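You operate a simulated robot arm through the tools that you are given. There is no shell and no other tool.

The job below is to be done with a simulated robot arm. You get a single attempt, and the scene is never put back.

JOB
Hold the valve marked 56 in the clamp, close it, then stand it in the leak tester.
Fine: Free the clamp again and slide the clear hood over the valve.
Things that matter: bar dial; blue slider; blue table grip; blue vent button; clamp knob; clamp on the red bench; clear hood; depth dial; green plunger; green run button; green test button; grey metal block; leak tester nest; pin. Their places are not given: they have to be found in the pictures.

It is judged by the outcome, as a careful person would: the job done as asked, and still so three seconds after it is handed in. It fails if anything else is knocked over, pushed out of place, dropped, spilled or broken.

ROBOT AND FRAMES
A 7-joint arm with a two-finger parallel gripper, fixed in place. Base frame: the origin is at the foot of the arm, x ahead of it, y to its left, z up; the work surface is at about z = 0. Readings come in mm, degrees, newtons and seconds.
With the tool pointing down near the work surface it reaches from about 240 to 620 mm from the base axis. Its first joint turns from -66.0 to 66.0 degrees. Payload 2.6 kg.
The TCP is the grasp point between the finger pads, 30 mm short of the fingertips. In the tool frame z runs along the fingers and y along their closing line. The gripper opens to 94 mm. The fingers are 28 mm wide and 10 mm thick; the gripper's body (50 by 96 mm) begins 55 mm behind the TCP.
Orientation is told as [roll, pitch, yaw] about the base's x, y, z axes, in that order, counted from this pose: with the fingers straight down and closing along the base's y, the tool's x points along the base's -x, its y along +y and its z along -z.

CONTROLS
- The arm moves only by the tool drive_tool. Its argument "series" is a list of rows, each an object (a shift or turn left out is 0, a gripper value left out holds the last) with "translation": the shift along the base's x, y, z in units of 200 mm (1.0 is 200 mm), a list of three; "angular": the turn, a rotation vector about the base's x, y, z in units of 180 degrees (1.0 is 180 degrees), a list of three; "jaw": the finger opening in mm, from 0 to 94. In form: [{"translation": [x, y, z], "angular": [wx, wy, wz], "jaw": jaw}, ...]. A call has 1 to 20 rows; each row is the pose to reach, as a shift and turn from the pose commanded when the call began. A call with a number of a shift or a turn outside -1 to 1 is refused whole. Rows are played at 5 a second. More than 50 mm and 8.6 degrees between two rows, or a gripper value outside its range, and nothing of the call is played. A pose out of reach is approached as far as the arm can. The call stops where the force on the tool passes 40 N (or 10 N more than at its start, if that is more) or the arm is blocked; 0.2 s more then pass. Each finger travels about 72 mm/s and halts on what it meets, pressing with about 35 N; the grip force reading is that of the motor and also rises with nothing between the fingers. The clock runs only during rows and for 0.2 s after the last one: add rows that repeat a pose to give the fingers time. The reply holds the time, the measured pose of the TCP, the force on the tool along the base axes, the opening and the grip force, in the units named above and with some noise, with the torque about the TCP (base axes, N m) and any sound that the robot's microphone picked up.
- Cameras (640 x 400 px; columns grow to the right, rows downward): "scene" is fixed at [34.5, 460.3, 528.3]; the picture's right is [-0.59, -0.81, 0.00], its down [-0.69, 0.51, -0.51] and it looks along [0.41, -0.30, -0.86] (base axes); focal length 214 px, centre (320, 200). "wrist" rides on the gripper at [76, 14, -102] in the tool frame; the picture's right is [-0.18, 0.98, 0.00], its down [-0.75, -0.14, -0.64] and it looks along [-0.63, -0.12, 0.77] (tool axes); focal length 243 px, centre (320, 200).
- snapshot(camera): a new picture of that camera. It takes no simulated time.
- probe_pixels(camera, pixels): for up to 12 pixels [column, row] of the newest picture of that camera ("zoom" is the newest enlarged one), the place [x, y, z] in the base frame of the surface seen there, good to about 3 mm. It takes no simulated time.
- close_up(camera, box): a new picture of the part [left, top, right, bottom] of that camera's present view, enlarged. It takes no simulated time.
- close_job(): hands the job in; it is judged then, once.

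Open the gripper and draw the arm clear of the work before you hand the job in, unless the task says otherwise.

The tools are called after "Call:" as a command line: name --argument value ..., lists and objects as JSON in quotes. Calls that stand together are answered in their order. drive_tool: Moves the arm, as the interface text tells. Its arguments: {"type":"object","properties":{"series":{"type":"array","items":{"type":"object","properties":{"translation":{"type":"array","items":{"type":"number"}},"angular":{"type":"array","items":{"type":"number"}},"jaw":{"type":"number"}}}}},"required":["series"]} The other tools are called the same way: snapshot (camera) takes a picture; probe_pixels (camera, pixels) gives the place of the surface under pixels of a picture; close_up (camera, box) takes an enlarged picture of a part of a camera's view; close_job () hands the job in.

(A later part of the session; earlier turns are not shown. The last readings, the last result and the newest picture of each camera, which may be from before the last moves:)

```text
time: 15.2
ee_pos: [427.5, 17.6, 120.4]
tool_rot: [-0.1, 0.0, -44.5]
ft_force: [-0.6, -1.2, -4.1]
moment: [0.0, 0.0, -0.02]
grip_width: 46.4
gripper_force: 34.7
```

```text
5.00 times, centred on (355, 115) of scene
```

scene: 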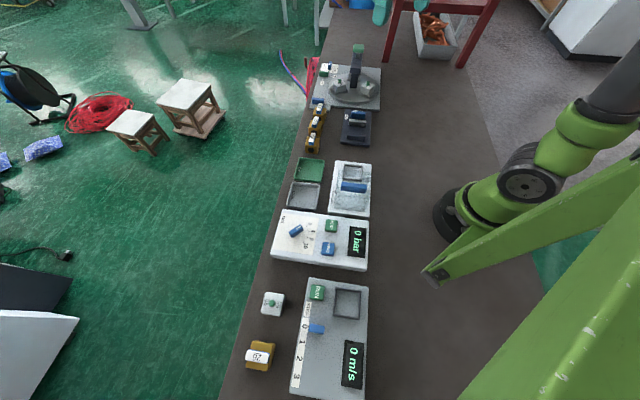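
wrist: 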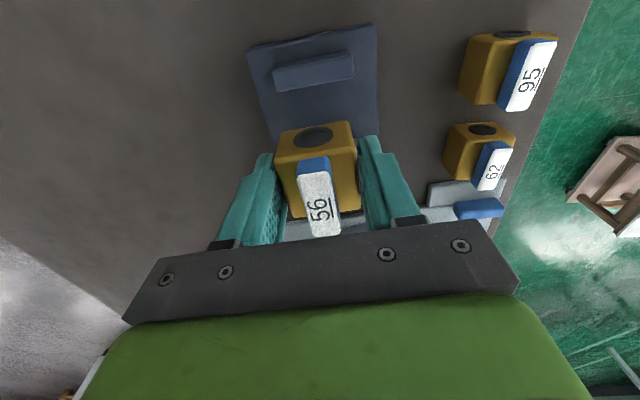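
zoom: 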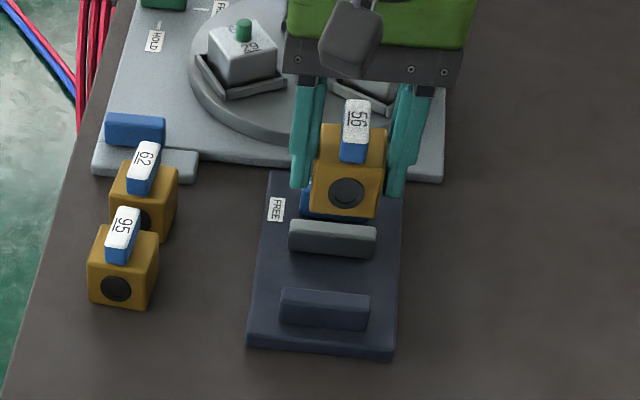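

I'll measure where the valve sits in the fingers before lowering.

Call:
close_up --camera "wrist" --box '[260, 110, 380, 245]'

Call:
probe_pixels --camera "zoom" --pixels '[[150, 150], [370, 120], [160, 140], [365, 128], [200, 240], [395, 280], [225, 310], [225, 165], [290, 160], [250, 380], [300, 385], [260, 85]]'

```text
2.96 times, centred on (320, 178) of wrist
```

zoom: 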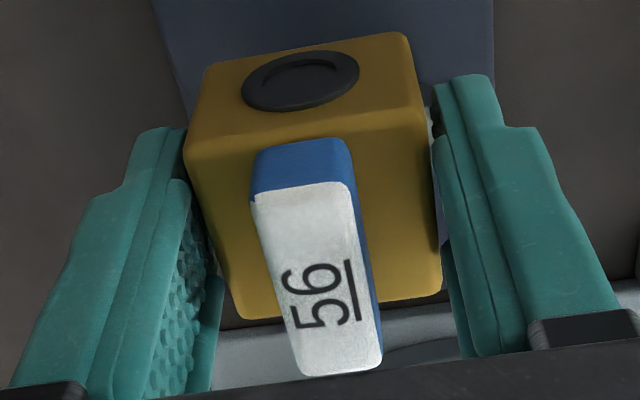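

```text
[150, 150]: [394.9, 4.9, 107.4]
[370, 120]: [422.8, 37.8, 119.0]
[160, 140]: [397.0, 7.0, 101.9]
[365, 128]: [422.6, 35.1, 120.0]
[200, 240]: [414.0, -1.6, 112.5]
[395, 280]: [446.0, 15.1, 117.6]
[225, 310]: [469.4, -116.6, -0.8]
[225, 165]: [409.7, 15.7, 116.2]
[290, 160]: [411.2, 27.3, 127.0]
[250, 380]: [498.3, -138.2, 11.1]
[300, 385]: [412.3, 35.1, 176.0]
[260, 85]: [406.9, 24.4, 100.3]
```

Call:
probe_pixels --camera "zoom" --pixels '[[193, 155], [420, 115], [435, 285], [245, 312], [190, 145], [424, 108], [258, 205], [340, 190], [376, 355], [305, 362], [310, 275], [230, 150]]'

```text
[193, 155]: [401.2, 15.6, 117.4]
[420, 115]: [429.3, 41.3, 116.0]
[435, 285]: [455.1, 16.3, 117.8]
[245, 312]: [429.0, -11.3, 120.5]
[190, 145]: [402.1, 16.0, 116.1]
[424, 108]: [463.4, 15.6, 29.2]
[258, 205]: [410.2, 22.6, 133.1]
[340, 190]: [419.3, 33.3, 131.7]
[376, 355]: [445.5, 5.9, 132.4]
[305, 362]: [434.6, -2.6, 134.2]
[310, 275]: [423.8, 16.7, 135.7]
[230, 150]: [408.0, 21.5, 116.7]
```

The valve centre is at about (428.3,15.3), mid-gap with ~6 mm clearance each side. I lower to about 2–3 mm above the clamp plate.

Call:
drive_tool --series '[{"translation": [0, 0, -0.12]}, {"translation": [0, 0, -0.22]}, {"translation": [0, 0, -0.29]}, {"translation": [0, 0, -0.32]}, {"translation": [0, 0, -0.345]}]'

Call:
close_up --camera "scene" --box '[310, 75, 400, 155]'

Call:
snapshot --camera "wrist"

```text
time: 16.4
ee_pos: [428.5, 16.1, 49.9]
tool_rot: [0.0, 0.1, -44.5]
ft_force: [0.2, -0.5, -4.6]
moment: [0.0, -0.03, 0.0]
grip_width: 46.3
gripper_force: 34.5
```

```text
5.00 times, centred on (355, 115) of scene
```

zoom: 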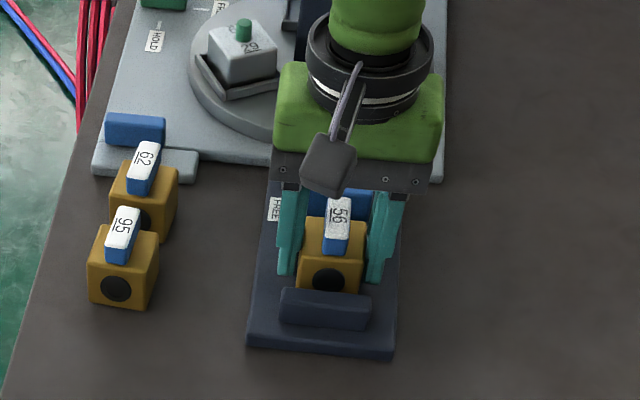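

```text
taken
```

wrist: 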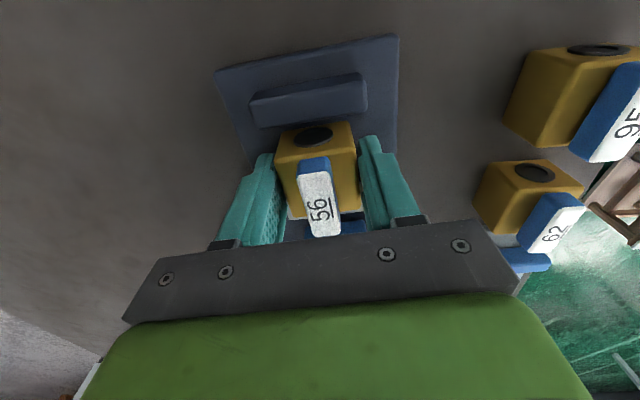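

Clear of both jaws. I shift 4 mm toward the fixed jaw and lower the last 2–3 mm onto the plate.

Call:
drive_tool --series '[{"translation": [-0.007, 0.007, 0]}, {"translation": [-0.0143, 0.014, 0]}, {"translation": [-0.0143, 0.014, -0.005]}, {"translation": [-0.0143, 0.014, -0.01]}]'

```text
time: 17.4
ee_pos: [425.9, 19.6, 50.5]
tool_rot: [0.0, 0.0, -44.5]
ft_force: [-0.2, -0.6, -5.0]
moment: [-0.01, 0.0, -0.04]
grip_width: 46.1
gripper_force: 34.7
```

No contact yet (force still ≈ weight only). I continue down in 1 mm steps.

Call:
drive_tool --series '[{"translation": [0, 0, -0.004]}, {"translation": [0, 0, -0.004]}]'

Call:
drive_tool --series '[{"translation": [0, 0, -0.004]}, {"translation": [0, 0, -0.004]}]'

```text
time: 18.0
ee_pos: [426.5, 20.1, 48.4]
tool_rot: [-0.1, 0.0, -44.5]
ft_force: [-3.2, -0.6, 6.2]
moment: [-0.01, 0.28, -0.03]
grip_width: 45.8
gripper_force: 35.2
```

```text
time: 18.6
ee_pos: [426.7, 20.0, 48.8]
tool_rot: [0.1, 0.0, -44.5]
ft_force: [-10.4, 0.2, 21.8]
moment: [0.13, 0.42, 0.03]
grip_width: 46.1
gripper_force: 35.3
```

The valve bottom has reached the plate (force up to 22 N at z≈48.8). I relieve slightly and open the jaw.

Call:
drive_tool --series '[{"translation": [0, 0, 0.004]}, {"translation": [0, 0, 0.004]}, {"translation": [0, 0, 0.004], "jaw": 52}, {"translation": [0, 0, 0.004], "jaw": 62}, {"translation": [0, 0, 0.004], "jaw": 62}]'

Call:
close_up --camera "scene" --box '[310, 75, 400, 155]'

Call:
snapshot --camera "wrist"

```text
time: 19.8
ee_pos: [426.3, 20.1, 48.3]
tool_rot: [0.0, 0.0, -44.6]
ft_force: [0.3, 0.2, -0.2]
moment: [0.03, 0.02, -0.02]
grip_width: 61.9
gripper_force: 0.0
```

```text
5.00 times, centred on (355, 115) of scene
```

zoom: 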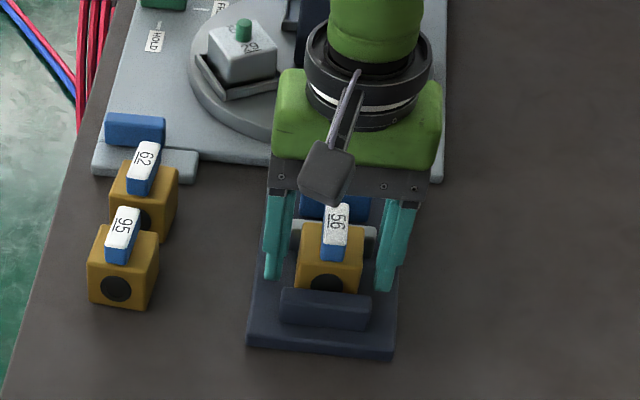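

```text
taken
```

wrist: 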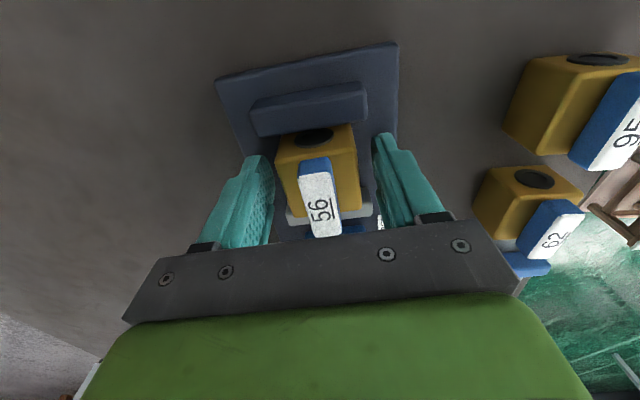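

The valve stands squarely in the clamp. I raise the tool and go above the clamp knob with yaw +45.5° (closing across the knob's thickness).

Call:
drive_tool --series '[{"translation": [0, 0, 0.2]}, {"translation": [0, 0, 0.4]}, {"translation": [0, 0, 0.5]}, {"translation": [0.022, -0.022, 0.5], "angular": [0, 0, 0.0417]}, {"translation": [0.044, -0.044, 0.5], "angular": [0, 0, 0.0833]}, {"translation": [0.066, -0.066, 0.5], "angular": [0, 0, 0.125]}, {"translation": [0.088, -0.088, 0.5], "angular": [0, 0, 0.1667]}, {"translation": [0.11, -0.11, 0.5], "angular": [0, 0, 0.2083]}, {"translation": [0.132, -0.132, 0.5], "angular": [0, 0, 0.25]}, {"translation": [0.154, -0.154, 0.5], "angular": [0, 0, 0.2917]}, {"translation": [0.176, -0.176, 0.5], "angular": [0, 0, 0.3333]}, {"translation": [0.2, -0.2, 0.5], "angular": [0, 0, 0.375]}, {"translation": [0.23, -0.23, 0.5], "angular": [0, 0, 0.4167]}, {"translation": [0.25, -0.25, 0.5], "angular": [0, 0, 0.4583]}, {"translation": [0.2625, -0.2655, 0.5], "angular": [0, 0, 0.5]}, {"translation": [0.2625, -0.2655, 0.5], "angular": [0, 0, 0.5], "jaw": 40}]'

Call:
snapshot --camera "wrist"

Call:
close_up --camera "scene" --box '[310, 75, 400, 155]'

```text
time: 23.2
ee_pos: [478.3, -33.4, 150.0]
tool_rot: [0.0, 0.0, 45.5]
ft_force: [0.6, -0.7, -0.7]
moment: [-0.03, -0.03, 0.02]
grip_width: 39.9
gripper_force: 0.0
```

```text
taken
```

wrist: 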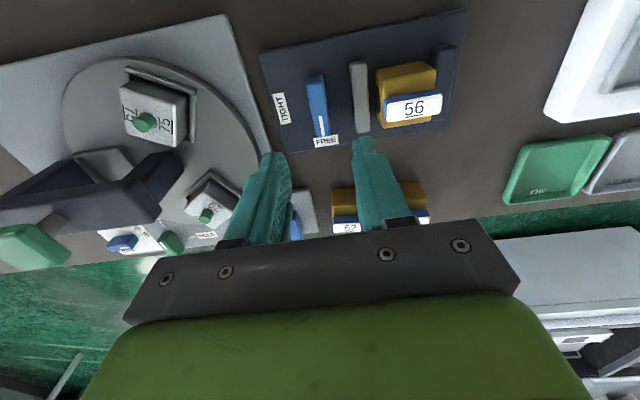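

```text
5.00 times, centred on (355, 115) of scene
```

zoom: 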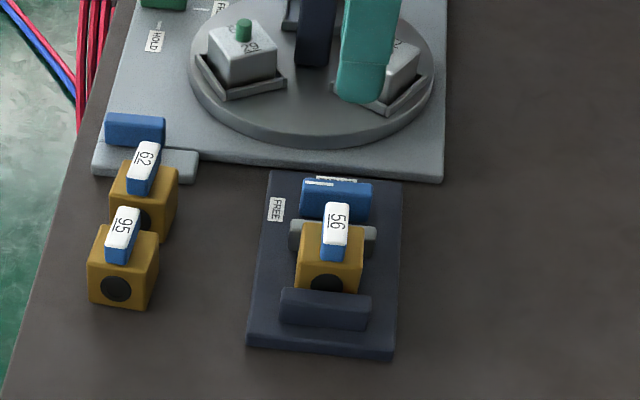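

I check the press tower's position and heights for clearance, and refine the knob position from this view.

Call:
probe_pixels --camera "wrist" --pixels '[[155, 165], [60, 190], [30, 245], [145, 125], [90, 215], [170, 230], [205, 215], [100, 160]]'

Call:
close_up --camera "wrist" --box '[255, 10, 475, 150]'

Call:
probe_pixels --camera "zoom" --pixels '[[155, 195], [200, 195], [170, 280], [185, 380], [290, 160], [325, 160], [300, 290], [340, 350], [190, 290], [215, 370], [365, 250], [280, 250]]'

```text
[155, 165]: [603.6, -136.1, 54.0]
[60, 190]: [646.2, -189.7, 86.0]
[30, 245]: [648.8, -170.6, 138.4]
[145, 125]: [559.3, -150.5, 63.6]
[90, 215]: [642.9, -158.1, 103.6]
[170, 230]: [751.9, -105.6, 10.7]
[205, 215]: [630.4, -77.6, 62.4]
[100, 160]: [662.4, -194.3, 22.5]
```

```text
2.86 times, centred on (365, 80) of wrist
```

zoom: 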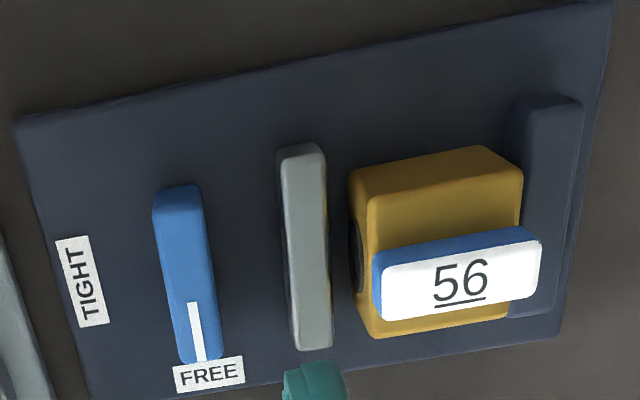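

```text
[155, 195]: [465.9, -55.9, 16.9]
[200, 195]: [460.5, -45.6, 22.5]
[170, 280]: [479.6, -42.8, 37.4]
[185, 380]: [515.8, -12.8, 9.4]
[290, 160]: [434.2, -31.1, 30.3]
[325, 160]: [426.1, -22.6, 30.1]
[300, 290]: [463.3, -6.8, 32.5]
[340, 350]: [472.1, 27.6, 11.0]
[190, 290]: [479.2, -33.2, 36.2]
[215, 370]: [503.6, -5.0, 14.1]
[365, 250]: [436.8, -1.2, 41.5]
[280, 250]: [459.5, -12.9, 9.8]
```

The tower is well clear (s>500 mm), and the knob centre checks at ≈(479,-33). I set the jaw to 28 mm and descend to z≈75 to check alignment.

Call:
drive_tool --series '[{"translation": [0, 0, -0.1], "jaw": 28}, {"translation": [0, 0, -0.25]}, {"translation": [0, 0, -0.375]}, {"translation": [0, 0, -0.375]}]'

Call:
snapshot --camera "wrist"

Call:
close_up --camera "wrist" --box '[240, 60, 420, 230]'

Call:
close_up --camera "scene" --box '[325, 85, 385, 140]'

```text
time: 24.2
ee_pos: [480.0, -33.7, 74.5]
tool_rot: [0.0, 0.1, 45.6]
ft_force: [0.3, -0.2, 0.3]
moment: [-0.02, 0.03, 0.03]
grip_width: 27.9
gripper_force: 0.0
```

```text
taken
```

wrist: 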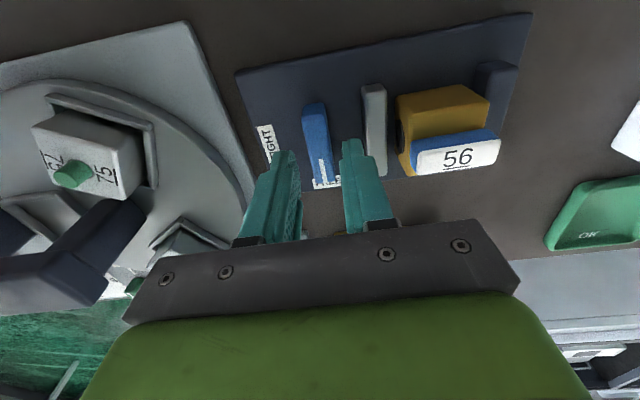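

```text
2.35 times, centred on (330, 145) of wrist
```

zoom: 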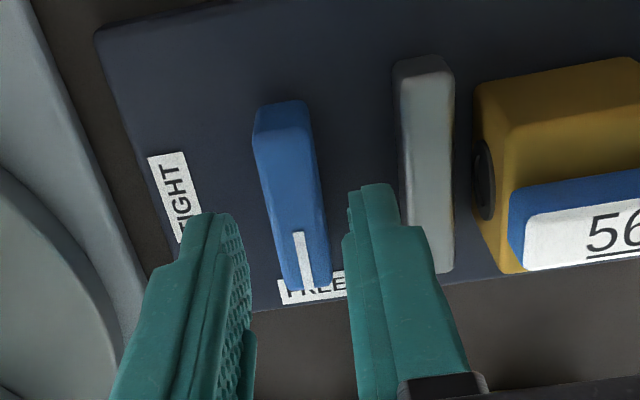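

```text
7.27 times, centred on (355, 112) of scene
```

zoom: 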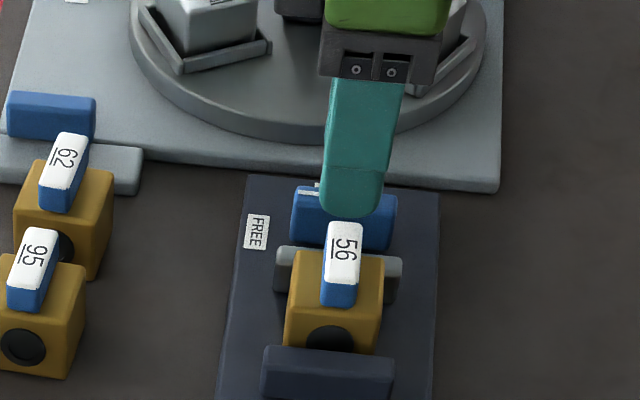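

Fingers straddle the knob. I descend to z≈48.

Call:
drive_tool --series '[{"translation": [0, 0, -0.06]}, {"translation": [0, 0, -0.11]}, {"translation": [0, 0, -0.135]}]'

Call:
close_up --camera "wrist" --box '[240, 60, 420, 230]'

```text
time: 25.0
ee_pos: [478.8, -32.3, 46.7]
tool_rot: [0.0, 0.0, 45.5]
ft_force: [0.0, -0.3, 0.4]
moment: [0.01, 0.02, 0.05]
grip_width: 28.1
gripper_force: 0.1
```

```text
2.35 times, centred on (330, 145) of wrist
```

zoom: 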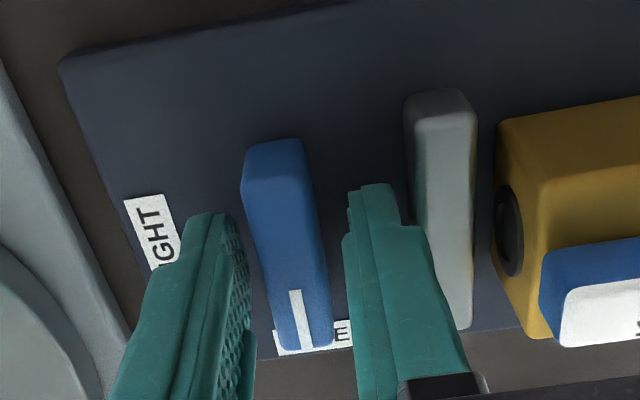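

Alignment is good; I close on the knob.

Call:
drive_tool --series '[{"jaw": 18}, {"jaw": 10}, {"jaw": 6}, {"jaw": 6}]'

Call:
close_up --camera "wrist" --box '[240, 60, 420, 230]'

```text
time: 26.0
ee_pos: [479.2, -34.0, 46.5]
tool_rot: [-0.1, 0.0, 45.5]
ft_force: [12.7, -4.5, -8.0]
moment: [0.53, -0.1, -0.46]
grip_width: 14.8
gripper_force: 44.9
```

```text
2.35 times, centred on (330, 145) of wrist
```

zoom: 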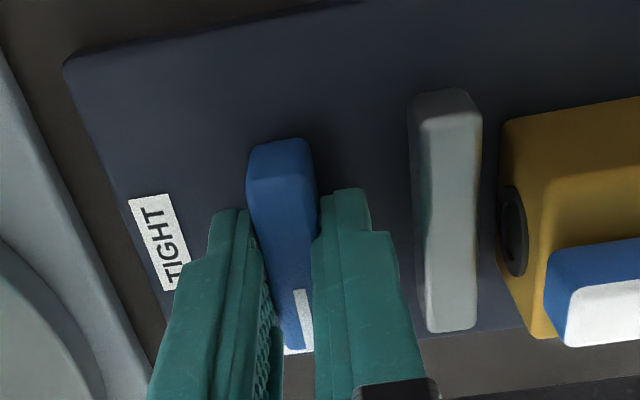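

The knob is gripped (14.8 mm) with a small side load. I start turning clockwise, 15° first, with a 0.7 mm shift to relieve the load.

Call:
drive_tool --series '[{"translation": [0.0025, -0.0025, 0], "angular": [0, 0, -0.02]}, {"translation": [0.0025, -0.0025, 0], "angular": [0, 0, -0.05]}, {"translation": [0.0025, -0.0025, 0], "angular": [0, 0, -0.083]}]'

Call:
close_up --camera "wrist" --box '[240, 60, 420, 230]'

```text
time: 26.8
ee_pos: [479.0, -34.1, 46.6]
tool_rot: [0.0, 0.0, 30.6]
ft_force: [7.4, -5.9, -8.6]
moment: [0.54, -1.06, 0.05]
grip_width: 14.8
gripper_force: 45.0
```

```text
2.35 times, centred on (330, 145) of wrist
```

zoom: 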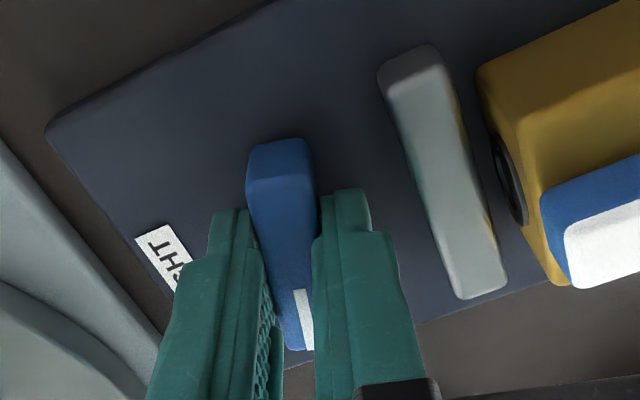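

The knob turns easily with the fingers. I continue another 37°.

Call:
drive_tool --series '[{"angular": [0, 0, -0.042]}, {"angular": [0, 0, -0.084]}, {"angular": [0, 0, -0.126]}, {"angular": [0, 0, -0.168]}, {"angular": [0, 0, -0.208]}]'

Call:
close_up --camera "wrist" --box '[200, 0, 440, 230]'

```text
time: 28.0
ee_pos: [479.8, -34.8, 46.7]
tool_rot: [0.0, 0.0, -7.0]
ft_force: [15.2, -2.5, -19.6]
moment: [-0.03, -0.21, 0.06]
grip_width: 14.8
gripper_force: 45.0
```

```text
1.74 times, centred on (320, 115) of wrist
```

zoom: 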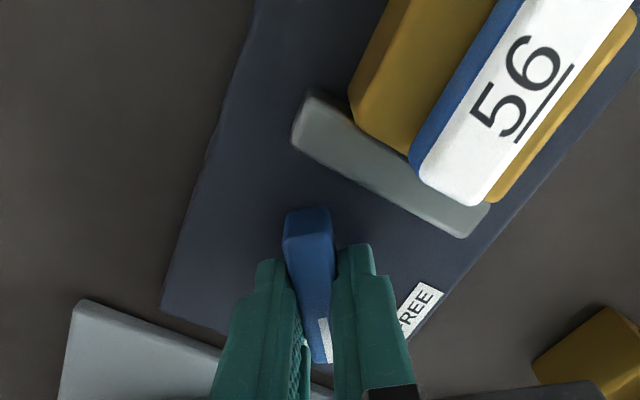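

The moving jaw is closing on the valve. I continue the turn by the remaining ~37.5°.

Call:
drive_tool --series '[{"translation": [0.001, 0, -0.001], "angular": [0, 0, -0.04]}, {"translation": [0.001, 0, -0.002], "angular": [0, 0, -0.08]}, {"translation": [0.001, 0, -0.002], "angular": [0, 0, -0.12]}]'

Call:
close_up --camera "wrist" --box '[200, 0, 440, 230]'

```text
time: 28.8
ee_pos: [479.6, -34.2, 47.1]
tool_rot: [0.0, 0.1, -28.7]
ft_force: [3.1, -0.6, -12.3]
moment: [-0.45, -0.94, 0.01]
grip_width: 15.0
gripper_force: 45.0
```

```text
1.74 times, centred on (320, 115) of wrist
```

zoom: 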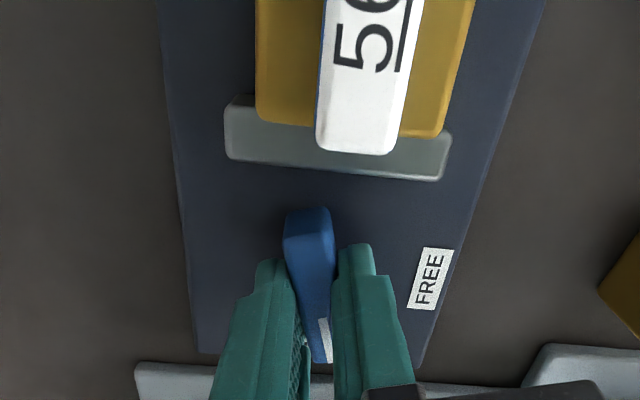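

Call:
drive_tool --series '[{"angular": [0, 0, -0.04]}, {"angular": [0, 0, -0.075]}, {"angular": [0, 0, -0.09]}]'

Call:
close_up --camera "wrist" --box '[200, 0, 440, 230]'

Call:
close_up --camera "scene" --box '[325, 85, 385, 140]'

```text
time: 29.6
ee_pos: [479.4, -34.2, 47.6]
tool_rot: [0.0, 0.1, -44.8]
ft_force: [6.8, -3.2, -9.7]
moment: [1.02, 0.89, 0.05]
grip_width: 14.7
gripper_force: 45.4
```

```text
1.74 times, centred on (320, 115) of wrist
```

zoom: 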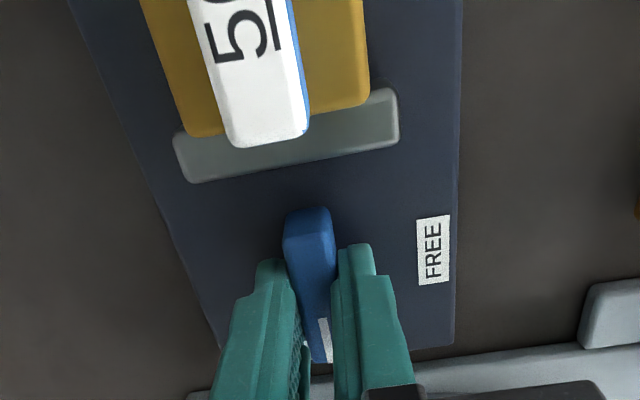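

```text
7.27 times, centred on (355, 112) of scene
```

zoom: 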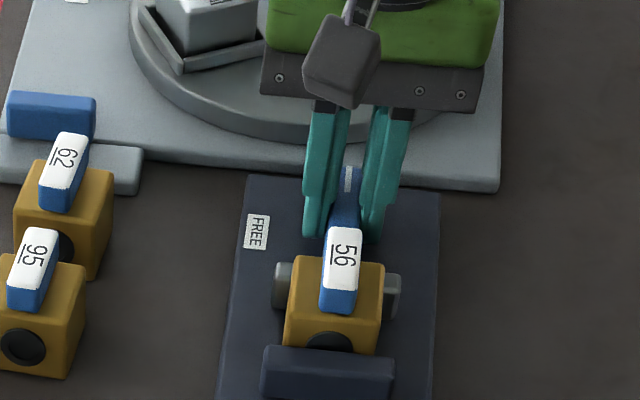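

The knob pointer now faces TIGHT and the jaw is against the valve. I open, raise, and inspect.

Call:
drive_tool --series '[{"jaw": 22}, {"jaw": 34}, {"jaw": 34}, {"translation": [0, 0, 0.1]}, {"translation": [0, 0, 0.3]}, {"translation": [0, 0, 0.5]}, {"translation": [-0.1, 0.1, 0.6]}, {"translation": [-0.2, 0.2, 0.6]}, {"translation": [-0.25, 0.25, 0.6]}]'

Call:
snapshot --camera "wrist"

Call:
close_up --camera "wrist" --box '[240, 20, 400, 200]'

Call:
close_up --camera "scene" --box '[325, 85, 385, 140]'

```text
time: 31.6
ee_pos: [428.7, 14.9, 166.7]
tool_rot: [0.0, 0.0, -44.7]
ft_force: [-0.1, 0.2, 0.0]
moment: [0.0, 0.0, 0.03]
grip_width: 34.3
gripper_force: 0.1
```

```text
taken
```

wrist: 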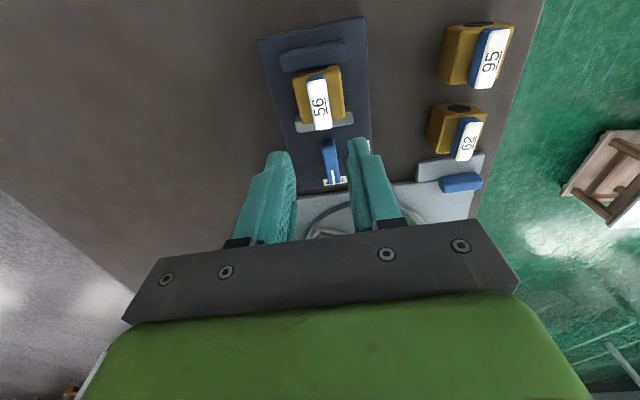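

```text
2.22 times, centred on (320, 110) of wrist
```

zoom: 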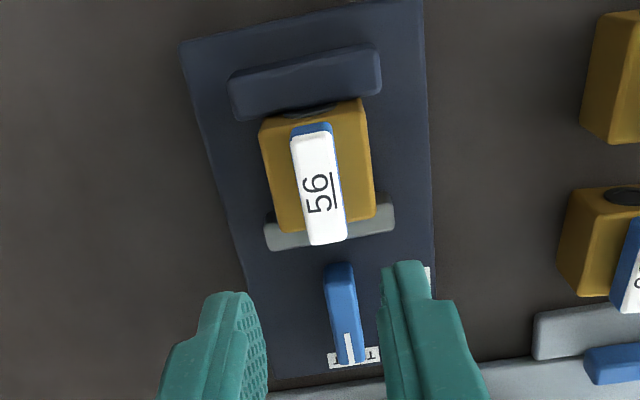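

```text
7.27 times, centred on (355, 112) of scene
```

zoom: 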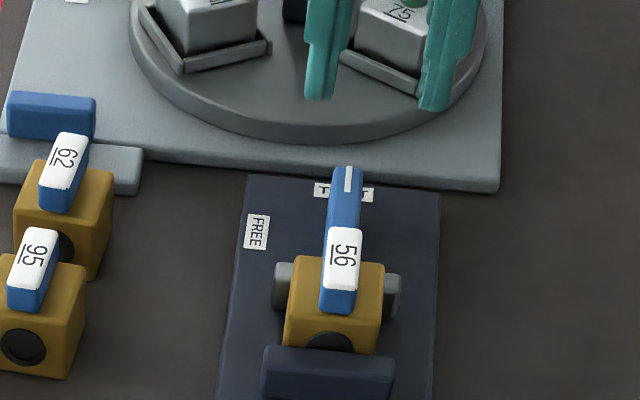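

Let me measure whether the valve is truly squeezed between both jaws.

Call:
close_up --camera "wrist" --box '[270, 30, 370, 140]'

Call:
probe_pixels --camera "zoom" --pixels '[[150, 180], [320, 135], [345, 320], [180, 345], [200, 200], [275, 180], [310, 360], [235, 375], [130, 155], [340, 100], [160, 400], [350, 350]]'

```text
3.64 times, centred on (320, 85) of wrist
```

zoom: 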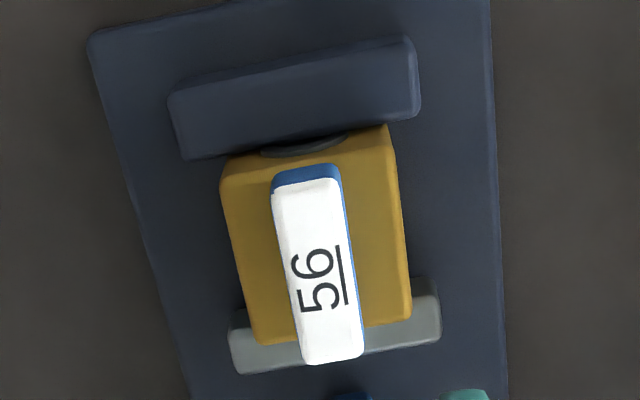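

```text
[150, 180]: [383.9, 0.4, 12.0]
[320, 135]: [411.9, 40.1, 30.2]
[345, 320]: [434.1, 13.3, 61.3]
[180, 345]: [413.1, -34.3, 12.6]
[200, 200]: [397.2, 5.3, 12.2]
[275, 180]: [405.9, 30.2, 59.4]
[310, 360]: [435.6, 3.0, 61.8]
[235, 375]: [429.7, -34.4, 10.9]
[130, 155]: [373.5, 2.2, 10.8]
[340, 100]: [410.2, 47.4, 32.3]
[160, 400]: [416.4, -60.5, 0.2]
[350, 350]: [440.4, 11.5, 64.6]
```

Call:
probe_pixels --camera "zoom" --pixels '[[228, 182], [388, 140], [403, 312], [262, 338], [280, 195], [335, 185], [357, 345], [308, 355], [240, 362], [430, 325], [190, 152], [410, 112]]'

```text
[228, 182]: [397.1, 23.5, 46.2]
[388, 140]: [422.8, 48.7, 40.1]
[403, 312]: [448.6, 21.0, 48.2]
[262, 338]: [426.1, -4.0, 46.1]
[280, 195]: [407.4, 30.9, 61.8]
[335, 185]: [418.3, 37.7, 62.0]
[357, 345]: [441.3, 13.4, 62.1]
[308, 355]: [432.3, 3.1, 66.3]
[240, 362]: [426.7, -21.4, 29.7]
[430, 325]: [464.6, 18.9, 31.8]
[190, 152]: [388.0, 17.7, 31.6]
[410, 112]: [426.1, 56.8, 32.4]
```

The valve is clamped between both jaws (centre ≈(424,22), lever top z≈62). Before gripping the lever, I test in free air that a clockwise quarter turn to yaw ≈ -134.5° is reachable.

Call:
drive_tool --series '[{"translation": [-0.022, 0.035, 0], "angular": [0, 0, -0.0417]}, {"translation": [-0.022, 0.035, 0], "angular": [0, 0, -0.0833]}, {"translation": [-0.022, 0.035, 0], "angular": [0, 0, -0.125]}, {"translation": [-0.022, 0.035, 0], "angular": [0, 0, -0.1667]}, {"translation": [-0.022, 0.035, 0], "angular": [0, 0, -0.2083]}, {"translation": [-0.022, 0.035, 0], "angular": [0, 0, -0.25]}, {"translation": [-0.022, 0.035, 0], "angular": [0, 0, -0.2917]}, {"translation": [-0.022, 0.035, 0], "angular": [0, 0, -0.3333]}, {"translation": [-0.022, 0.035, 0], "angular": [0, 0, -0.375]}, {"translation": [-0.022, 0.035, 0], "angular": [0, 0, -0.4167]}, {"translation": [-0.022, 0.035, 0], "angular": [0, 0, -0.4583]}, {"translation": [-0.022, 0.035, 0], "angular": [0, 0, -0.5]}]'

```text
time: 34.2
ee_pos: [424.9, 22.5, 166.5]
tool_rot: [0.0, -0.1, -134.8]
ft_force: [0.5, -1.0, 0.4]
moment: [-0.03, 0.05, -0.01]
grip_width: 34.0
gripper_force: 0.1
```

Reachable. I rotate back to yaw -44.8° above the valve.

Call:
drive_tool --series '[{"angular": [0, 0, 0.0417]}, {"angular": [0, 0, 0.0833]}, {"angular": [0, 0, 0.125]}, {"angular": [0, 0, 0.1667]}, {"angular": [0, 0, 0.2083]}, {"angular": [0, 0, 0.25]}, {"angular": [0, 0, 0.2917]}, {"angular": [0, 0, 0.3333]}, {"angular": [0, 0, 0.375]}, {"angular": [0, 0, 0.4167]}, {"angular": [0, 0, 0.4583]}, {"angular": [0, 0, 0.5]}]'

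Call:
drive_tool --series '[{"translation": [0, 0, -0.15], "jaw": 34}, {"translation": [0, 0, -0.3]}, {"translation": [0, 0, -0.33]}]'

Call:
snapshot --camera "wrist"

Call:
close_up --camera "wrist" --box '[240, 60, 400, 220]'

Call:
close_up --camera "scene" --box '[325, 85, 385, 140]'

```text
time: 36.8
ee_pos: [426.0, 22.6, 167.1]
tool_rot: [0.1, 0.1, -44.5]
ft_force: [0.2, 0.3, 0.1]
moment: [0.0, 0.0, 0.01]
grip_width: 33.9
gripper_force: 0.0
```

```text
time: 37.6
ee_pos: [424.8, 23.8, 99.8]
tool_rot: [0.0, 0.0, -44.8]
ft_force: [0.2, 0.3, -1.0]
moment: [-0.03, 0.03, 0.02]
grip_width: 34.2
gripper_force: 0.0
```

```text
taken
```

wrist: 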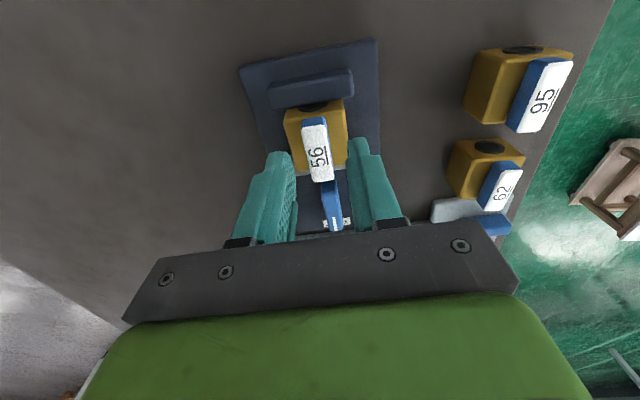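

```text
2.50 times, centred on (320, 140) of wrist
```

zoom: 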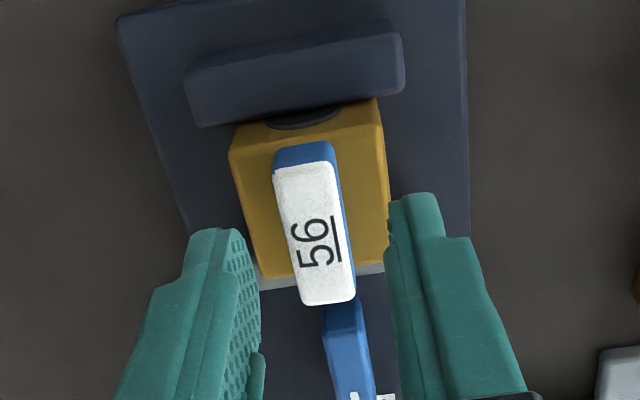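

```text
7.27 times, centred on (355, 112) of scene
```

zoom: 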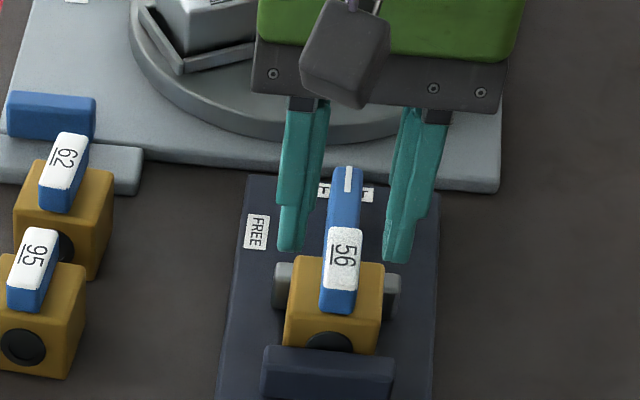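

Call:
close_up --camera "wrist" --box '[270, 80, 370, 190]'

Call:
probe_pixels --camera "zoom" --pixels '[[210, 148], [290, 135], [330, 335], [250, 345], [270, 240], [260, 300], [245, 200], [300, 180], [145, 90], [375, 40], [380, 260], [180, 285]]'

```text
3.64 times, centred on (320, 135) of wrist
```

zoom: 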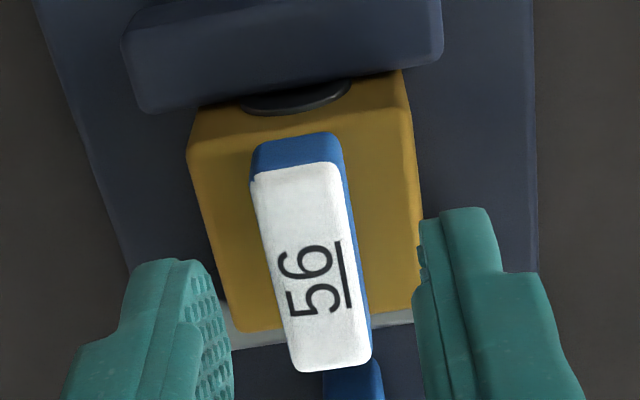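

```text
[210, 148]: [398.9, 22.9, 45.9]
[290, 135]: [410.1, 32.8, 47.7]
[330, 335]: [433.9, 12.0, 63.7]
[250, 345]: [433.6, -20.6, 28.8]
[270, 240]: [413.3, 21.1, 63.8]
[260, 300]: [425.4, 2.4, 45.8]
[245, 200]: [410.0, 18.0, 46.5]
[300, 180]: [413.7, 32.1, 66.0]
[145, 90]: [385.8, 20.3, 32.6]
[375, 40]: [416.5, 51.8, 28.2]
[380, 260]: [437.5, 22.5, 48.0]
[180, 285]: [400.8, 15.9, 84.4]
```

Call:
probe_pixels --camera "zoom" --pixels '[[258, 185], [338, 172], [366, 355], [298, 365], [310, 270], [195, 150], [410, 105], [415, 290], [240, 325], [300, 225], [320, 320], [280, 190]]'

```text
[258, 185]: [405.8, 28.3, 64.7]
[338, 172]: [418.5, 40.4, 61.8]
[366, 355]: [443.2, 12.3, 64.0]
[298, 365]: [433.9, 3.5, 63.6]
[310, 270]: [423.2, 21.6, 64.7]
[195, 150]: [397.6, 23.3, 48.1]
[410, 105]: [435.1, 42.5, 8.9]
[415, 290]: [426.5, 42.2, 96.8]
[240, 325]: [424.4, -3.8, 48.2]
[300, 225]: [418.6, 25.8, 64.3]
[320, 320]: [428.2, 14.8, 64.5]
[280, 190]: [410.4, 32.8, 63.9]
```

Lever centre ≈(424.8,21.5). I shift ~1 mm, lower so the tips are just above the valve body (z≈79), and grip the lever.

Call:
drive_tool --series '[{"translation": [-0.0015, -0.0065, -0.05]}, {"translation": [-0.0015, -0.0065, -0.09]}, {"translation": [-0.0015, -0.0065, -0.105]}]'

Call:
close_up --camera "wrist" --box '[240, 80, 400, 240]'

Call:
close_up --camera "scene" --box '[325, 85, 385, 140]'

```text
time: 38.4
ee_pos: [424.1, 22.5, 79.9]
tool_rot: [0.0, 0.0, -44.7]
ft_force: [0.0, -0.1, 0.2]
moment: [-0.02, 0.05, -0.01]
grip_width: 34.0
gripper_force: 0.0
```

```text
2.50 times, centred on (320, 160) of wrist
```

zoom: 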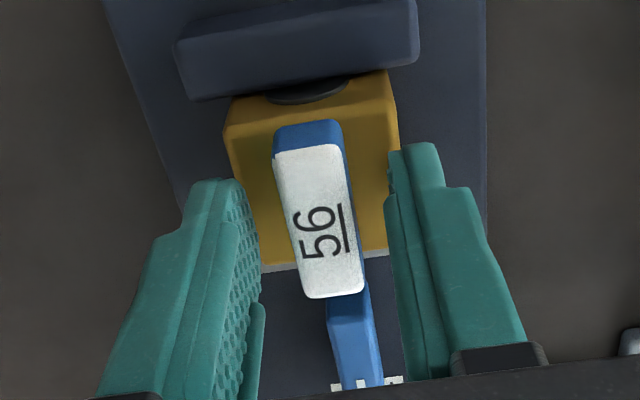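

```text
7.27 times, centred on (355, 112) of scene
```

zoom: 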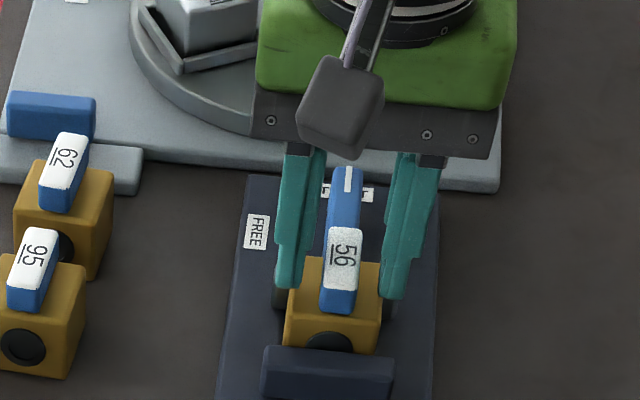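

The lever lies centred between the fingers. I close on it.

Call:
drive_tool --series '[{"jaw": 22}, {"jaw": 12}, {"jaw": 8}, {"jaw": 8}]'

Call:
close_up --camera "wrist" --box '[240, 80, 400, 240]'

```text
time: 39.4
ee_pos: [424.7, 21.9, 80.8]
tool_rot: [0.0, 0.0, -44.7]
ft_force: [0.3, 1.1, 0.7]
moment: [0.03, -0.04, 0.01]
grip_width: 15.4
gripper_force: 35.5
```

```text
2.50 times, centred on (320, 160) of wrist
```

zoom: 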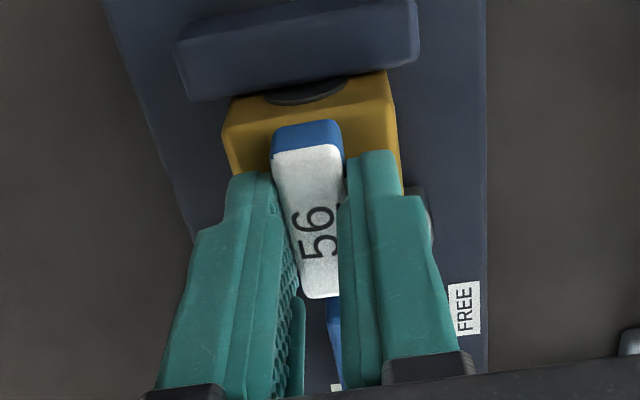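

Lever gripped at 15.4 mm with almost no side load. I start a small clockwise turn of 6° and read the torque.

Call:
drive_tool --series '[{"angular": [0, 0, -0.015]}, {"angular": [0, 0, -0.033]}]'

Call:
close_up --camera "wrist" --box '[240, 80, 400, 240]'

```text
time: 40.0
ee_pos: [425.4, 21.4, 79.6]
tool_rot: [0.0, 0.0, -50.6]
ft_force: [-1.1, 3.3, 0.9]
moment: [0.07, 0.0, 0.1]
grip_width: 15.2
gripper_force: 34.8
```

```text
2.50 times, centred on (320, 160) of wrist
```

zoom: 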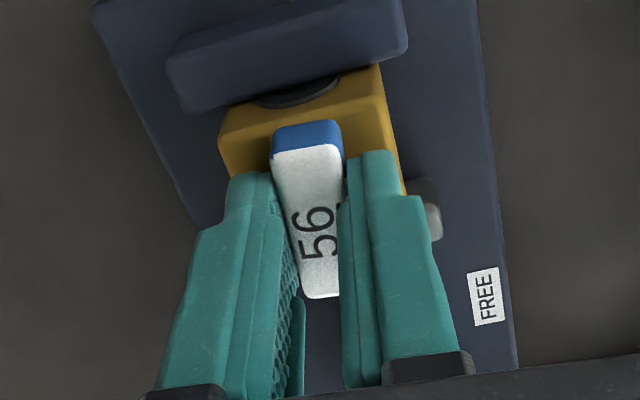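

The lever turns relative to the body with small torque. I continue 36° more clockwise.

Call:
drive_tool --series '[{"angular": [0, 0, -0.04]}, {"angular": [0, 0, -0.08]}, {"angular": [0, 0, -0.12]}, {"angular": [0, 0, -0.16]}, {"angular": [0, 0, -0.2]}]'

Call:
close_up --camera "wrist" --box '[220, 60, 420, 240]'

```text
time: 41.2
ee_pos: [425.2, 22.1, 79.4]
tool_rot: [0.1, 0.0, -86.7]
ft_force: [-4.1, 3.2, 3.3]
moment: [0.08, 0.09, 0.07]
grip_width: 15.4
gripper_force: 35.3
```

```text
2.22 times, centred on (320, 150) of wrist
```

zoom: 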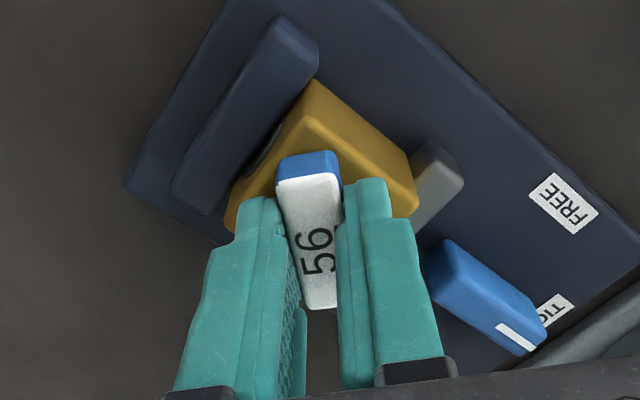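

The lever is turning while the body stays in the jaws. I complete the quarter turn to about -134.5°.

Call:
drive_tool --series '[{"angular": [0, 0, -0.04]}, {"angular": [0, 0, -0.08]}, {"angular": [0, 0, -0.12]}, {"angular": [0, 0, -0.16]}, {"angular": [0, 0, -0.2]}, {"angular": [0, 0, -0.235]}, {"angular": [0, 0, -0.255]}, {"angular": [0, 0, -0.266]}]'

Call:
close_up --camera "wrist" --box '[220, 60, 420, 240]'

Call:
close_up --camera "scene" --box '[325, 85, 385, 140]'

```text
time: 43.0
ee_pos: [423.9, 21.8, 79.5]
tool_rot: [0.0, 0.0, -134.6]
ft_force: [1.2, 2.1, 2.7]
moment: [0.02, -0.02, 0.08]
grip_width: 15.5
gripper_force: 34.8
```

```text
2.22 times, centred on (320, 150) of wrist
```

zoom: 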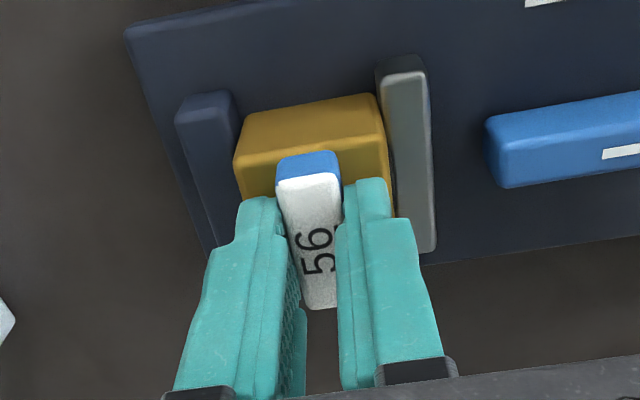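

```text
7.27 times, centred on (355, 112) of scene
```

zoom: 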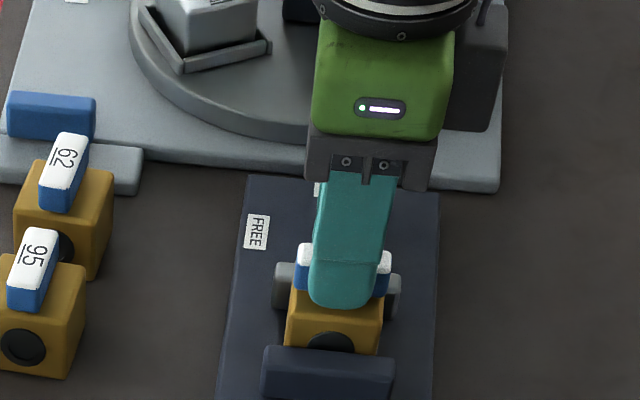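

The lever now stands across the bore. I release it, rise, and move above the knob with yaw -44.6° to free the clamp.

Call:
drive_tool --series '[{"jaw": 24}, {"jaw": 34}, {"jaw": 34}, {"translation": [0, 0, 0.1]}, {"translation": [0, 0, 0.25]}, {"translation": [0, 0, 0.4]}]'

Call:
drive_tool --series '[{"translation": [0.022, -0.022, 0], "angular": [0, 0, 0.0417]}, {"translation": [0.044, -0.044, 0], "angular": [0, 0, 0.0833]}, {"translation": [0.066, -0.066, 0], "angular": [0, 0, 0.125]}, {"translation": [0.088, -0.088, 0], "angular": [0, 0, 0.1667]}, {"translation": [0.11, -0.11, 0], "angular": [0, 0, 0.2083]}, {"translation": [0.132, -0.132, 0], "angular": [0, 0, 0.25]}, {"translation": [0.154, -0.154, 0], "angular": [0, 0, 0.2917]}, {"translation": [0.176, -0.176, 0], "angular": [0, 0, 0.3333]}, {"translation": [0.2, -0.2, 0], "angular": [0, 0, 0.375]}, {"translation": [0.23, -0.23, 0], "angular": [0, 0, 0.4167]}, {"translation": [0.25, -0.25, 0], "angular": [0, 0, 0.4583]}, {"translation": [0.274, -0.279, 0], "angular": [0, 0, 0.5]}, {"translation": [0.274, -0.279, 0], "angular": [0, 0, 0.5]}]'

Call:
snapshot --camera "wrist"

Call:
close_up --camera "scene" --box '[325, 85, 385, 140]'

```text
time: 44.4
ee_pos: [423.8, 21.4, 160.7]
tool_rot: [0.0, 0.0, -134.5]
ft_force: [-0.7, 0.6, 0.0]
moment: [-0.02, 0.03, -0.01]
grip_width: 34.2
gripper_force: 0.1
```

```text
time: 47.2
ee_pos: [480.0, -34.1, 161.0]
tool_rot: [0.0, 0.0, -44.3]
ft_force: [-1.4, 0.6, 0.0]
moment: [-0.04, 0.01, 0.0]
grip_width: 33.9
gripper_force: 0.1
```

```text
taken
```

wrist: 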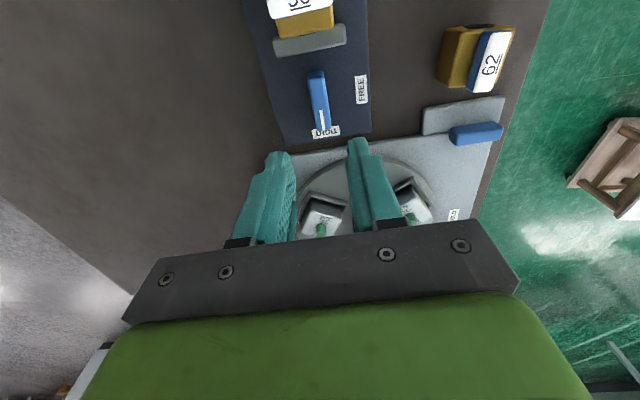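

```text
7.27 times, centred on (355, 112) of scene
```

zoom: 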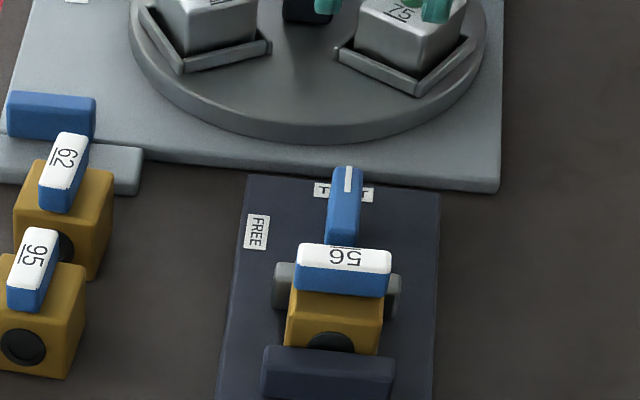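

The lever is now across the bore, same as the closed valve 26. I descend on the knob to z≈75 and check, then to ≈47.

Call:
drive_tool --series '[{"translation": [0, 0, -0.15], "jaw": 32}, {"translation": [0, 0, -0.3]}, {"translation": [0, 0, -0.43]}]'

Call:
close_up --camera "wrist" --box '[240, 60, 400, 220]'

```text
time: 48.0
ee_pos: [478.6, -33.7, 73.8]
tool_rot: [-0.1, -0.1, -44.5]
ft_force: [-0.4, 0.1, 1.1]
moment: [0.02, 0.02, -0.01]
grip_width: 32.0
gripper_force: 0.0
```

```text
2.50 times, centred on (320, 140) of wrist
```

zoom: 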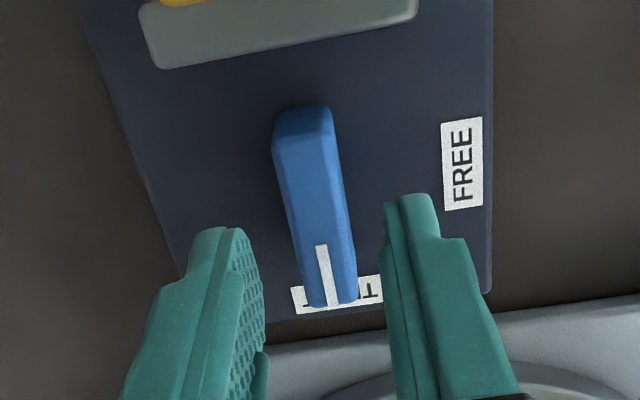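

Fingers straddle the knob; I descend the remaining 27 mm and close on it.

Call:
drive_tool --series '[{"translation": [0, 0, -0.06]}, {"translation": [0, 0, -0.11]}, {"translation": [0, 0, -0.135]}, {"translation": [0, 0, -0.135], "jaw": 20}, {"translation": [0, 0, -0.135], "jaw": 10}, {"translation": [0, 0, -0.135], "jaw": 8}, {"translation": [0, 0, -0.135], "jaw": 8}]'

Call:
close_up --camera "wrist" --box '[200, 0, 440, 230]'

```text
time: 49.6
ee_pos: [479.7, -34.9, 47.7]
tool_rot: [0.1, 0.0, -44.4]
ft_force: [3.4, -0.7, -1.8]
moment: [0.16, 0.04, -0.01]
grip_width: 14.9
gripper_force: 45.3
```

```text
1.74 times, centred on (320, 115) of wrist
```

zoom: 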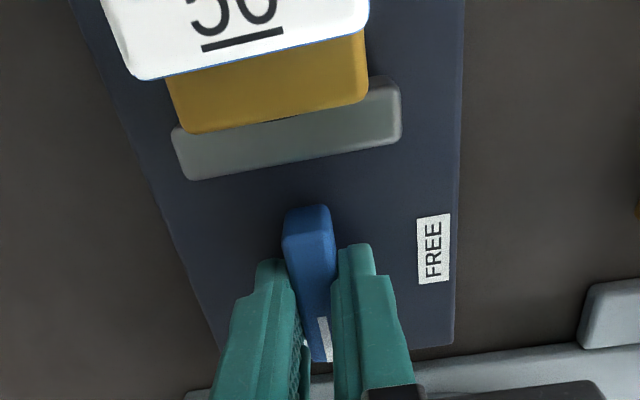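

Knob gripped with low load. I turn it counter-clockwise, first 45°.

Call:
drive_tool --series '[{"angular": [0, 0, 0.0417]}, {"angular": [0, 0, 0.0833]}, {"angular": [0, 0, 0.125]}, {"angular": [0, 0, 0.1667]}, {"angular": [0, 0, 0.2083]}, {"angular": [0, 0, 0.25]}]'

Call:
close_up --camera "wrist" --box '[200, 0, 440, 230]'

```text
time: 51.0
ee_pos: [481.0, -34.1, 46.2]
tool_rot: [-0.1, -0.1, 0.7]
ft_force: [19.4, 2.7, -17.1]
moment: [0.0, 0.71, 0.0]
grip_width: 15.1
gripper_force: 45.5
```

```text
1.74 times, centred on (320, 115) of wrist
```

zoom: 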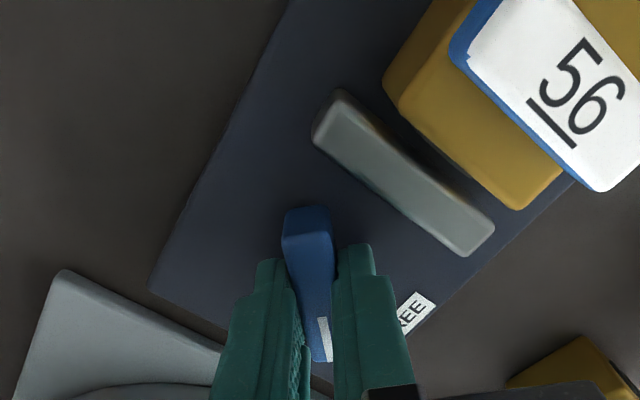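

Jaw is opening. I finish the remaining 45°, with a 0.4 mm easing shift.

Call:
drive_tool --series '[{"translation": [0.002, 0, -0.001], "angular": [0, 0, 0.0417]}, {"translation": [0.002, 0, -0.001], "angular": [0, 0, 0.0833]}, {"translation": [0.001, 0, 0], "angular": [0, 0, 0.125]}, {"translation": [0.001, 0, 0], "angular": [0, 0, 0.1667]}, {"translation": [0.001, 0, 0], "angular": [0, 0, 0.2083]}, {"translation": [0.001, 0, 0], "angular": [0, 0, 0.25]}]'

Call:
close_up --camera "wrist" --box '[200, 0, 440, 230]'

```text
time: 52.4
ee_pos: [479.5, -33.7, 45.8]
tool_rot: [0.0, -0.1, 45.6]
ft_force: [18.0, 9.2, -19.0]
moment: [-0.13, -0.11, -0.57]
grip_width: 14.5
gripper_force: 45.0
```

```text
1.74 times, centred on (320, 115) of wrist
```

zoom: 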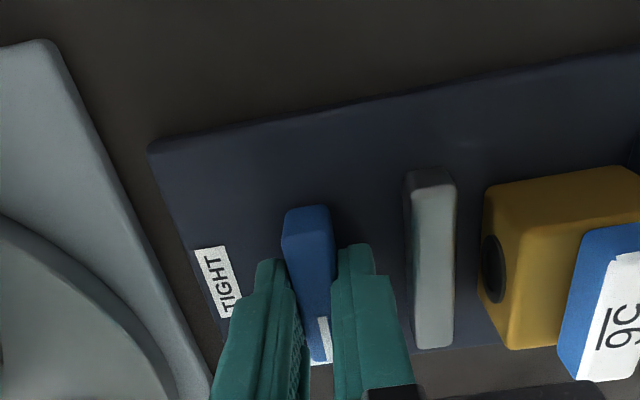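

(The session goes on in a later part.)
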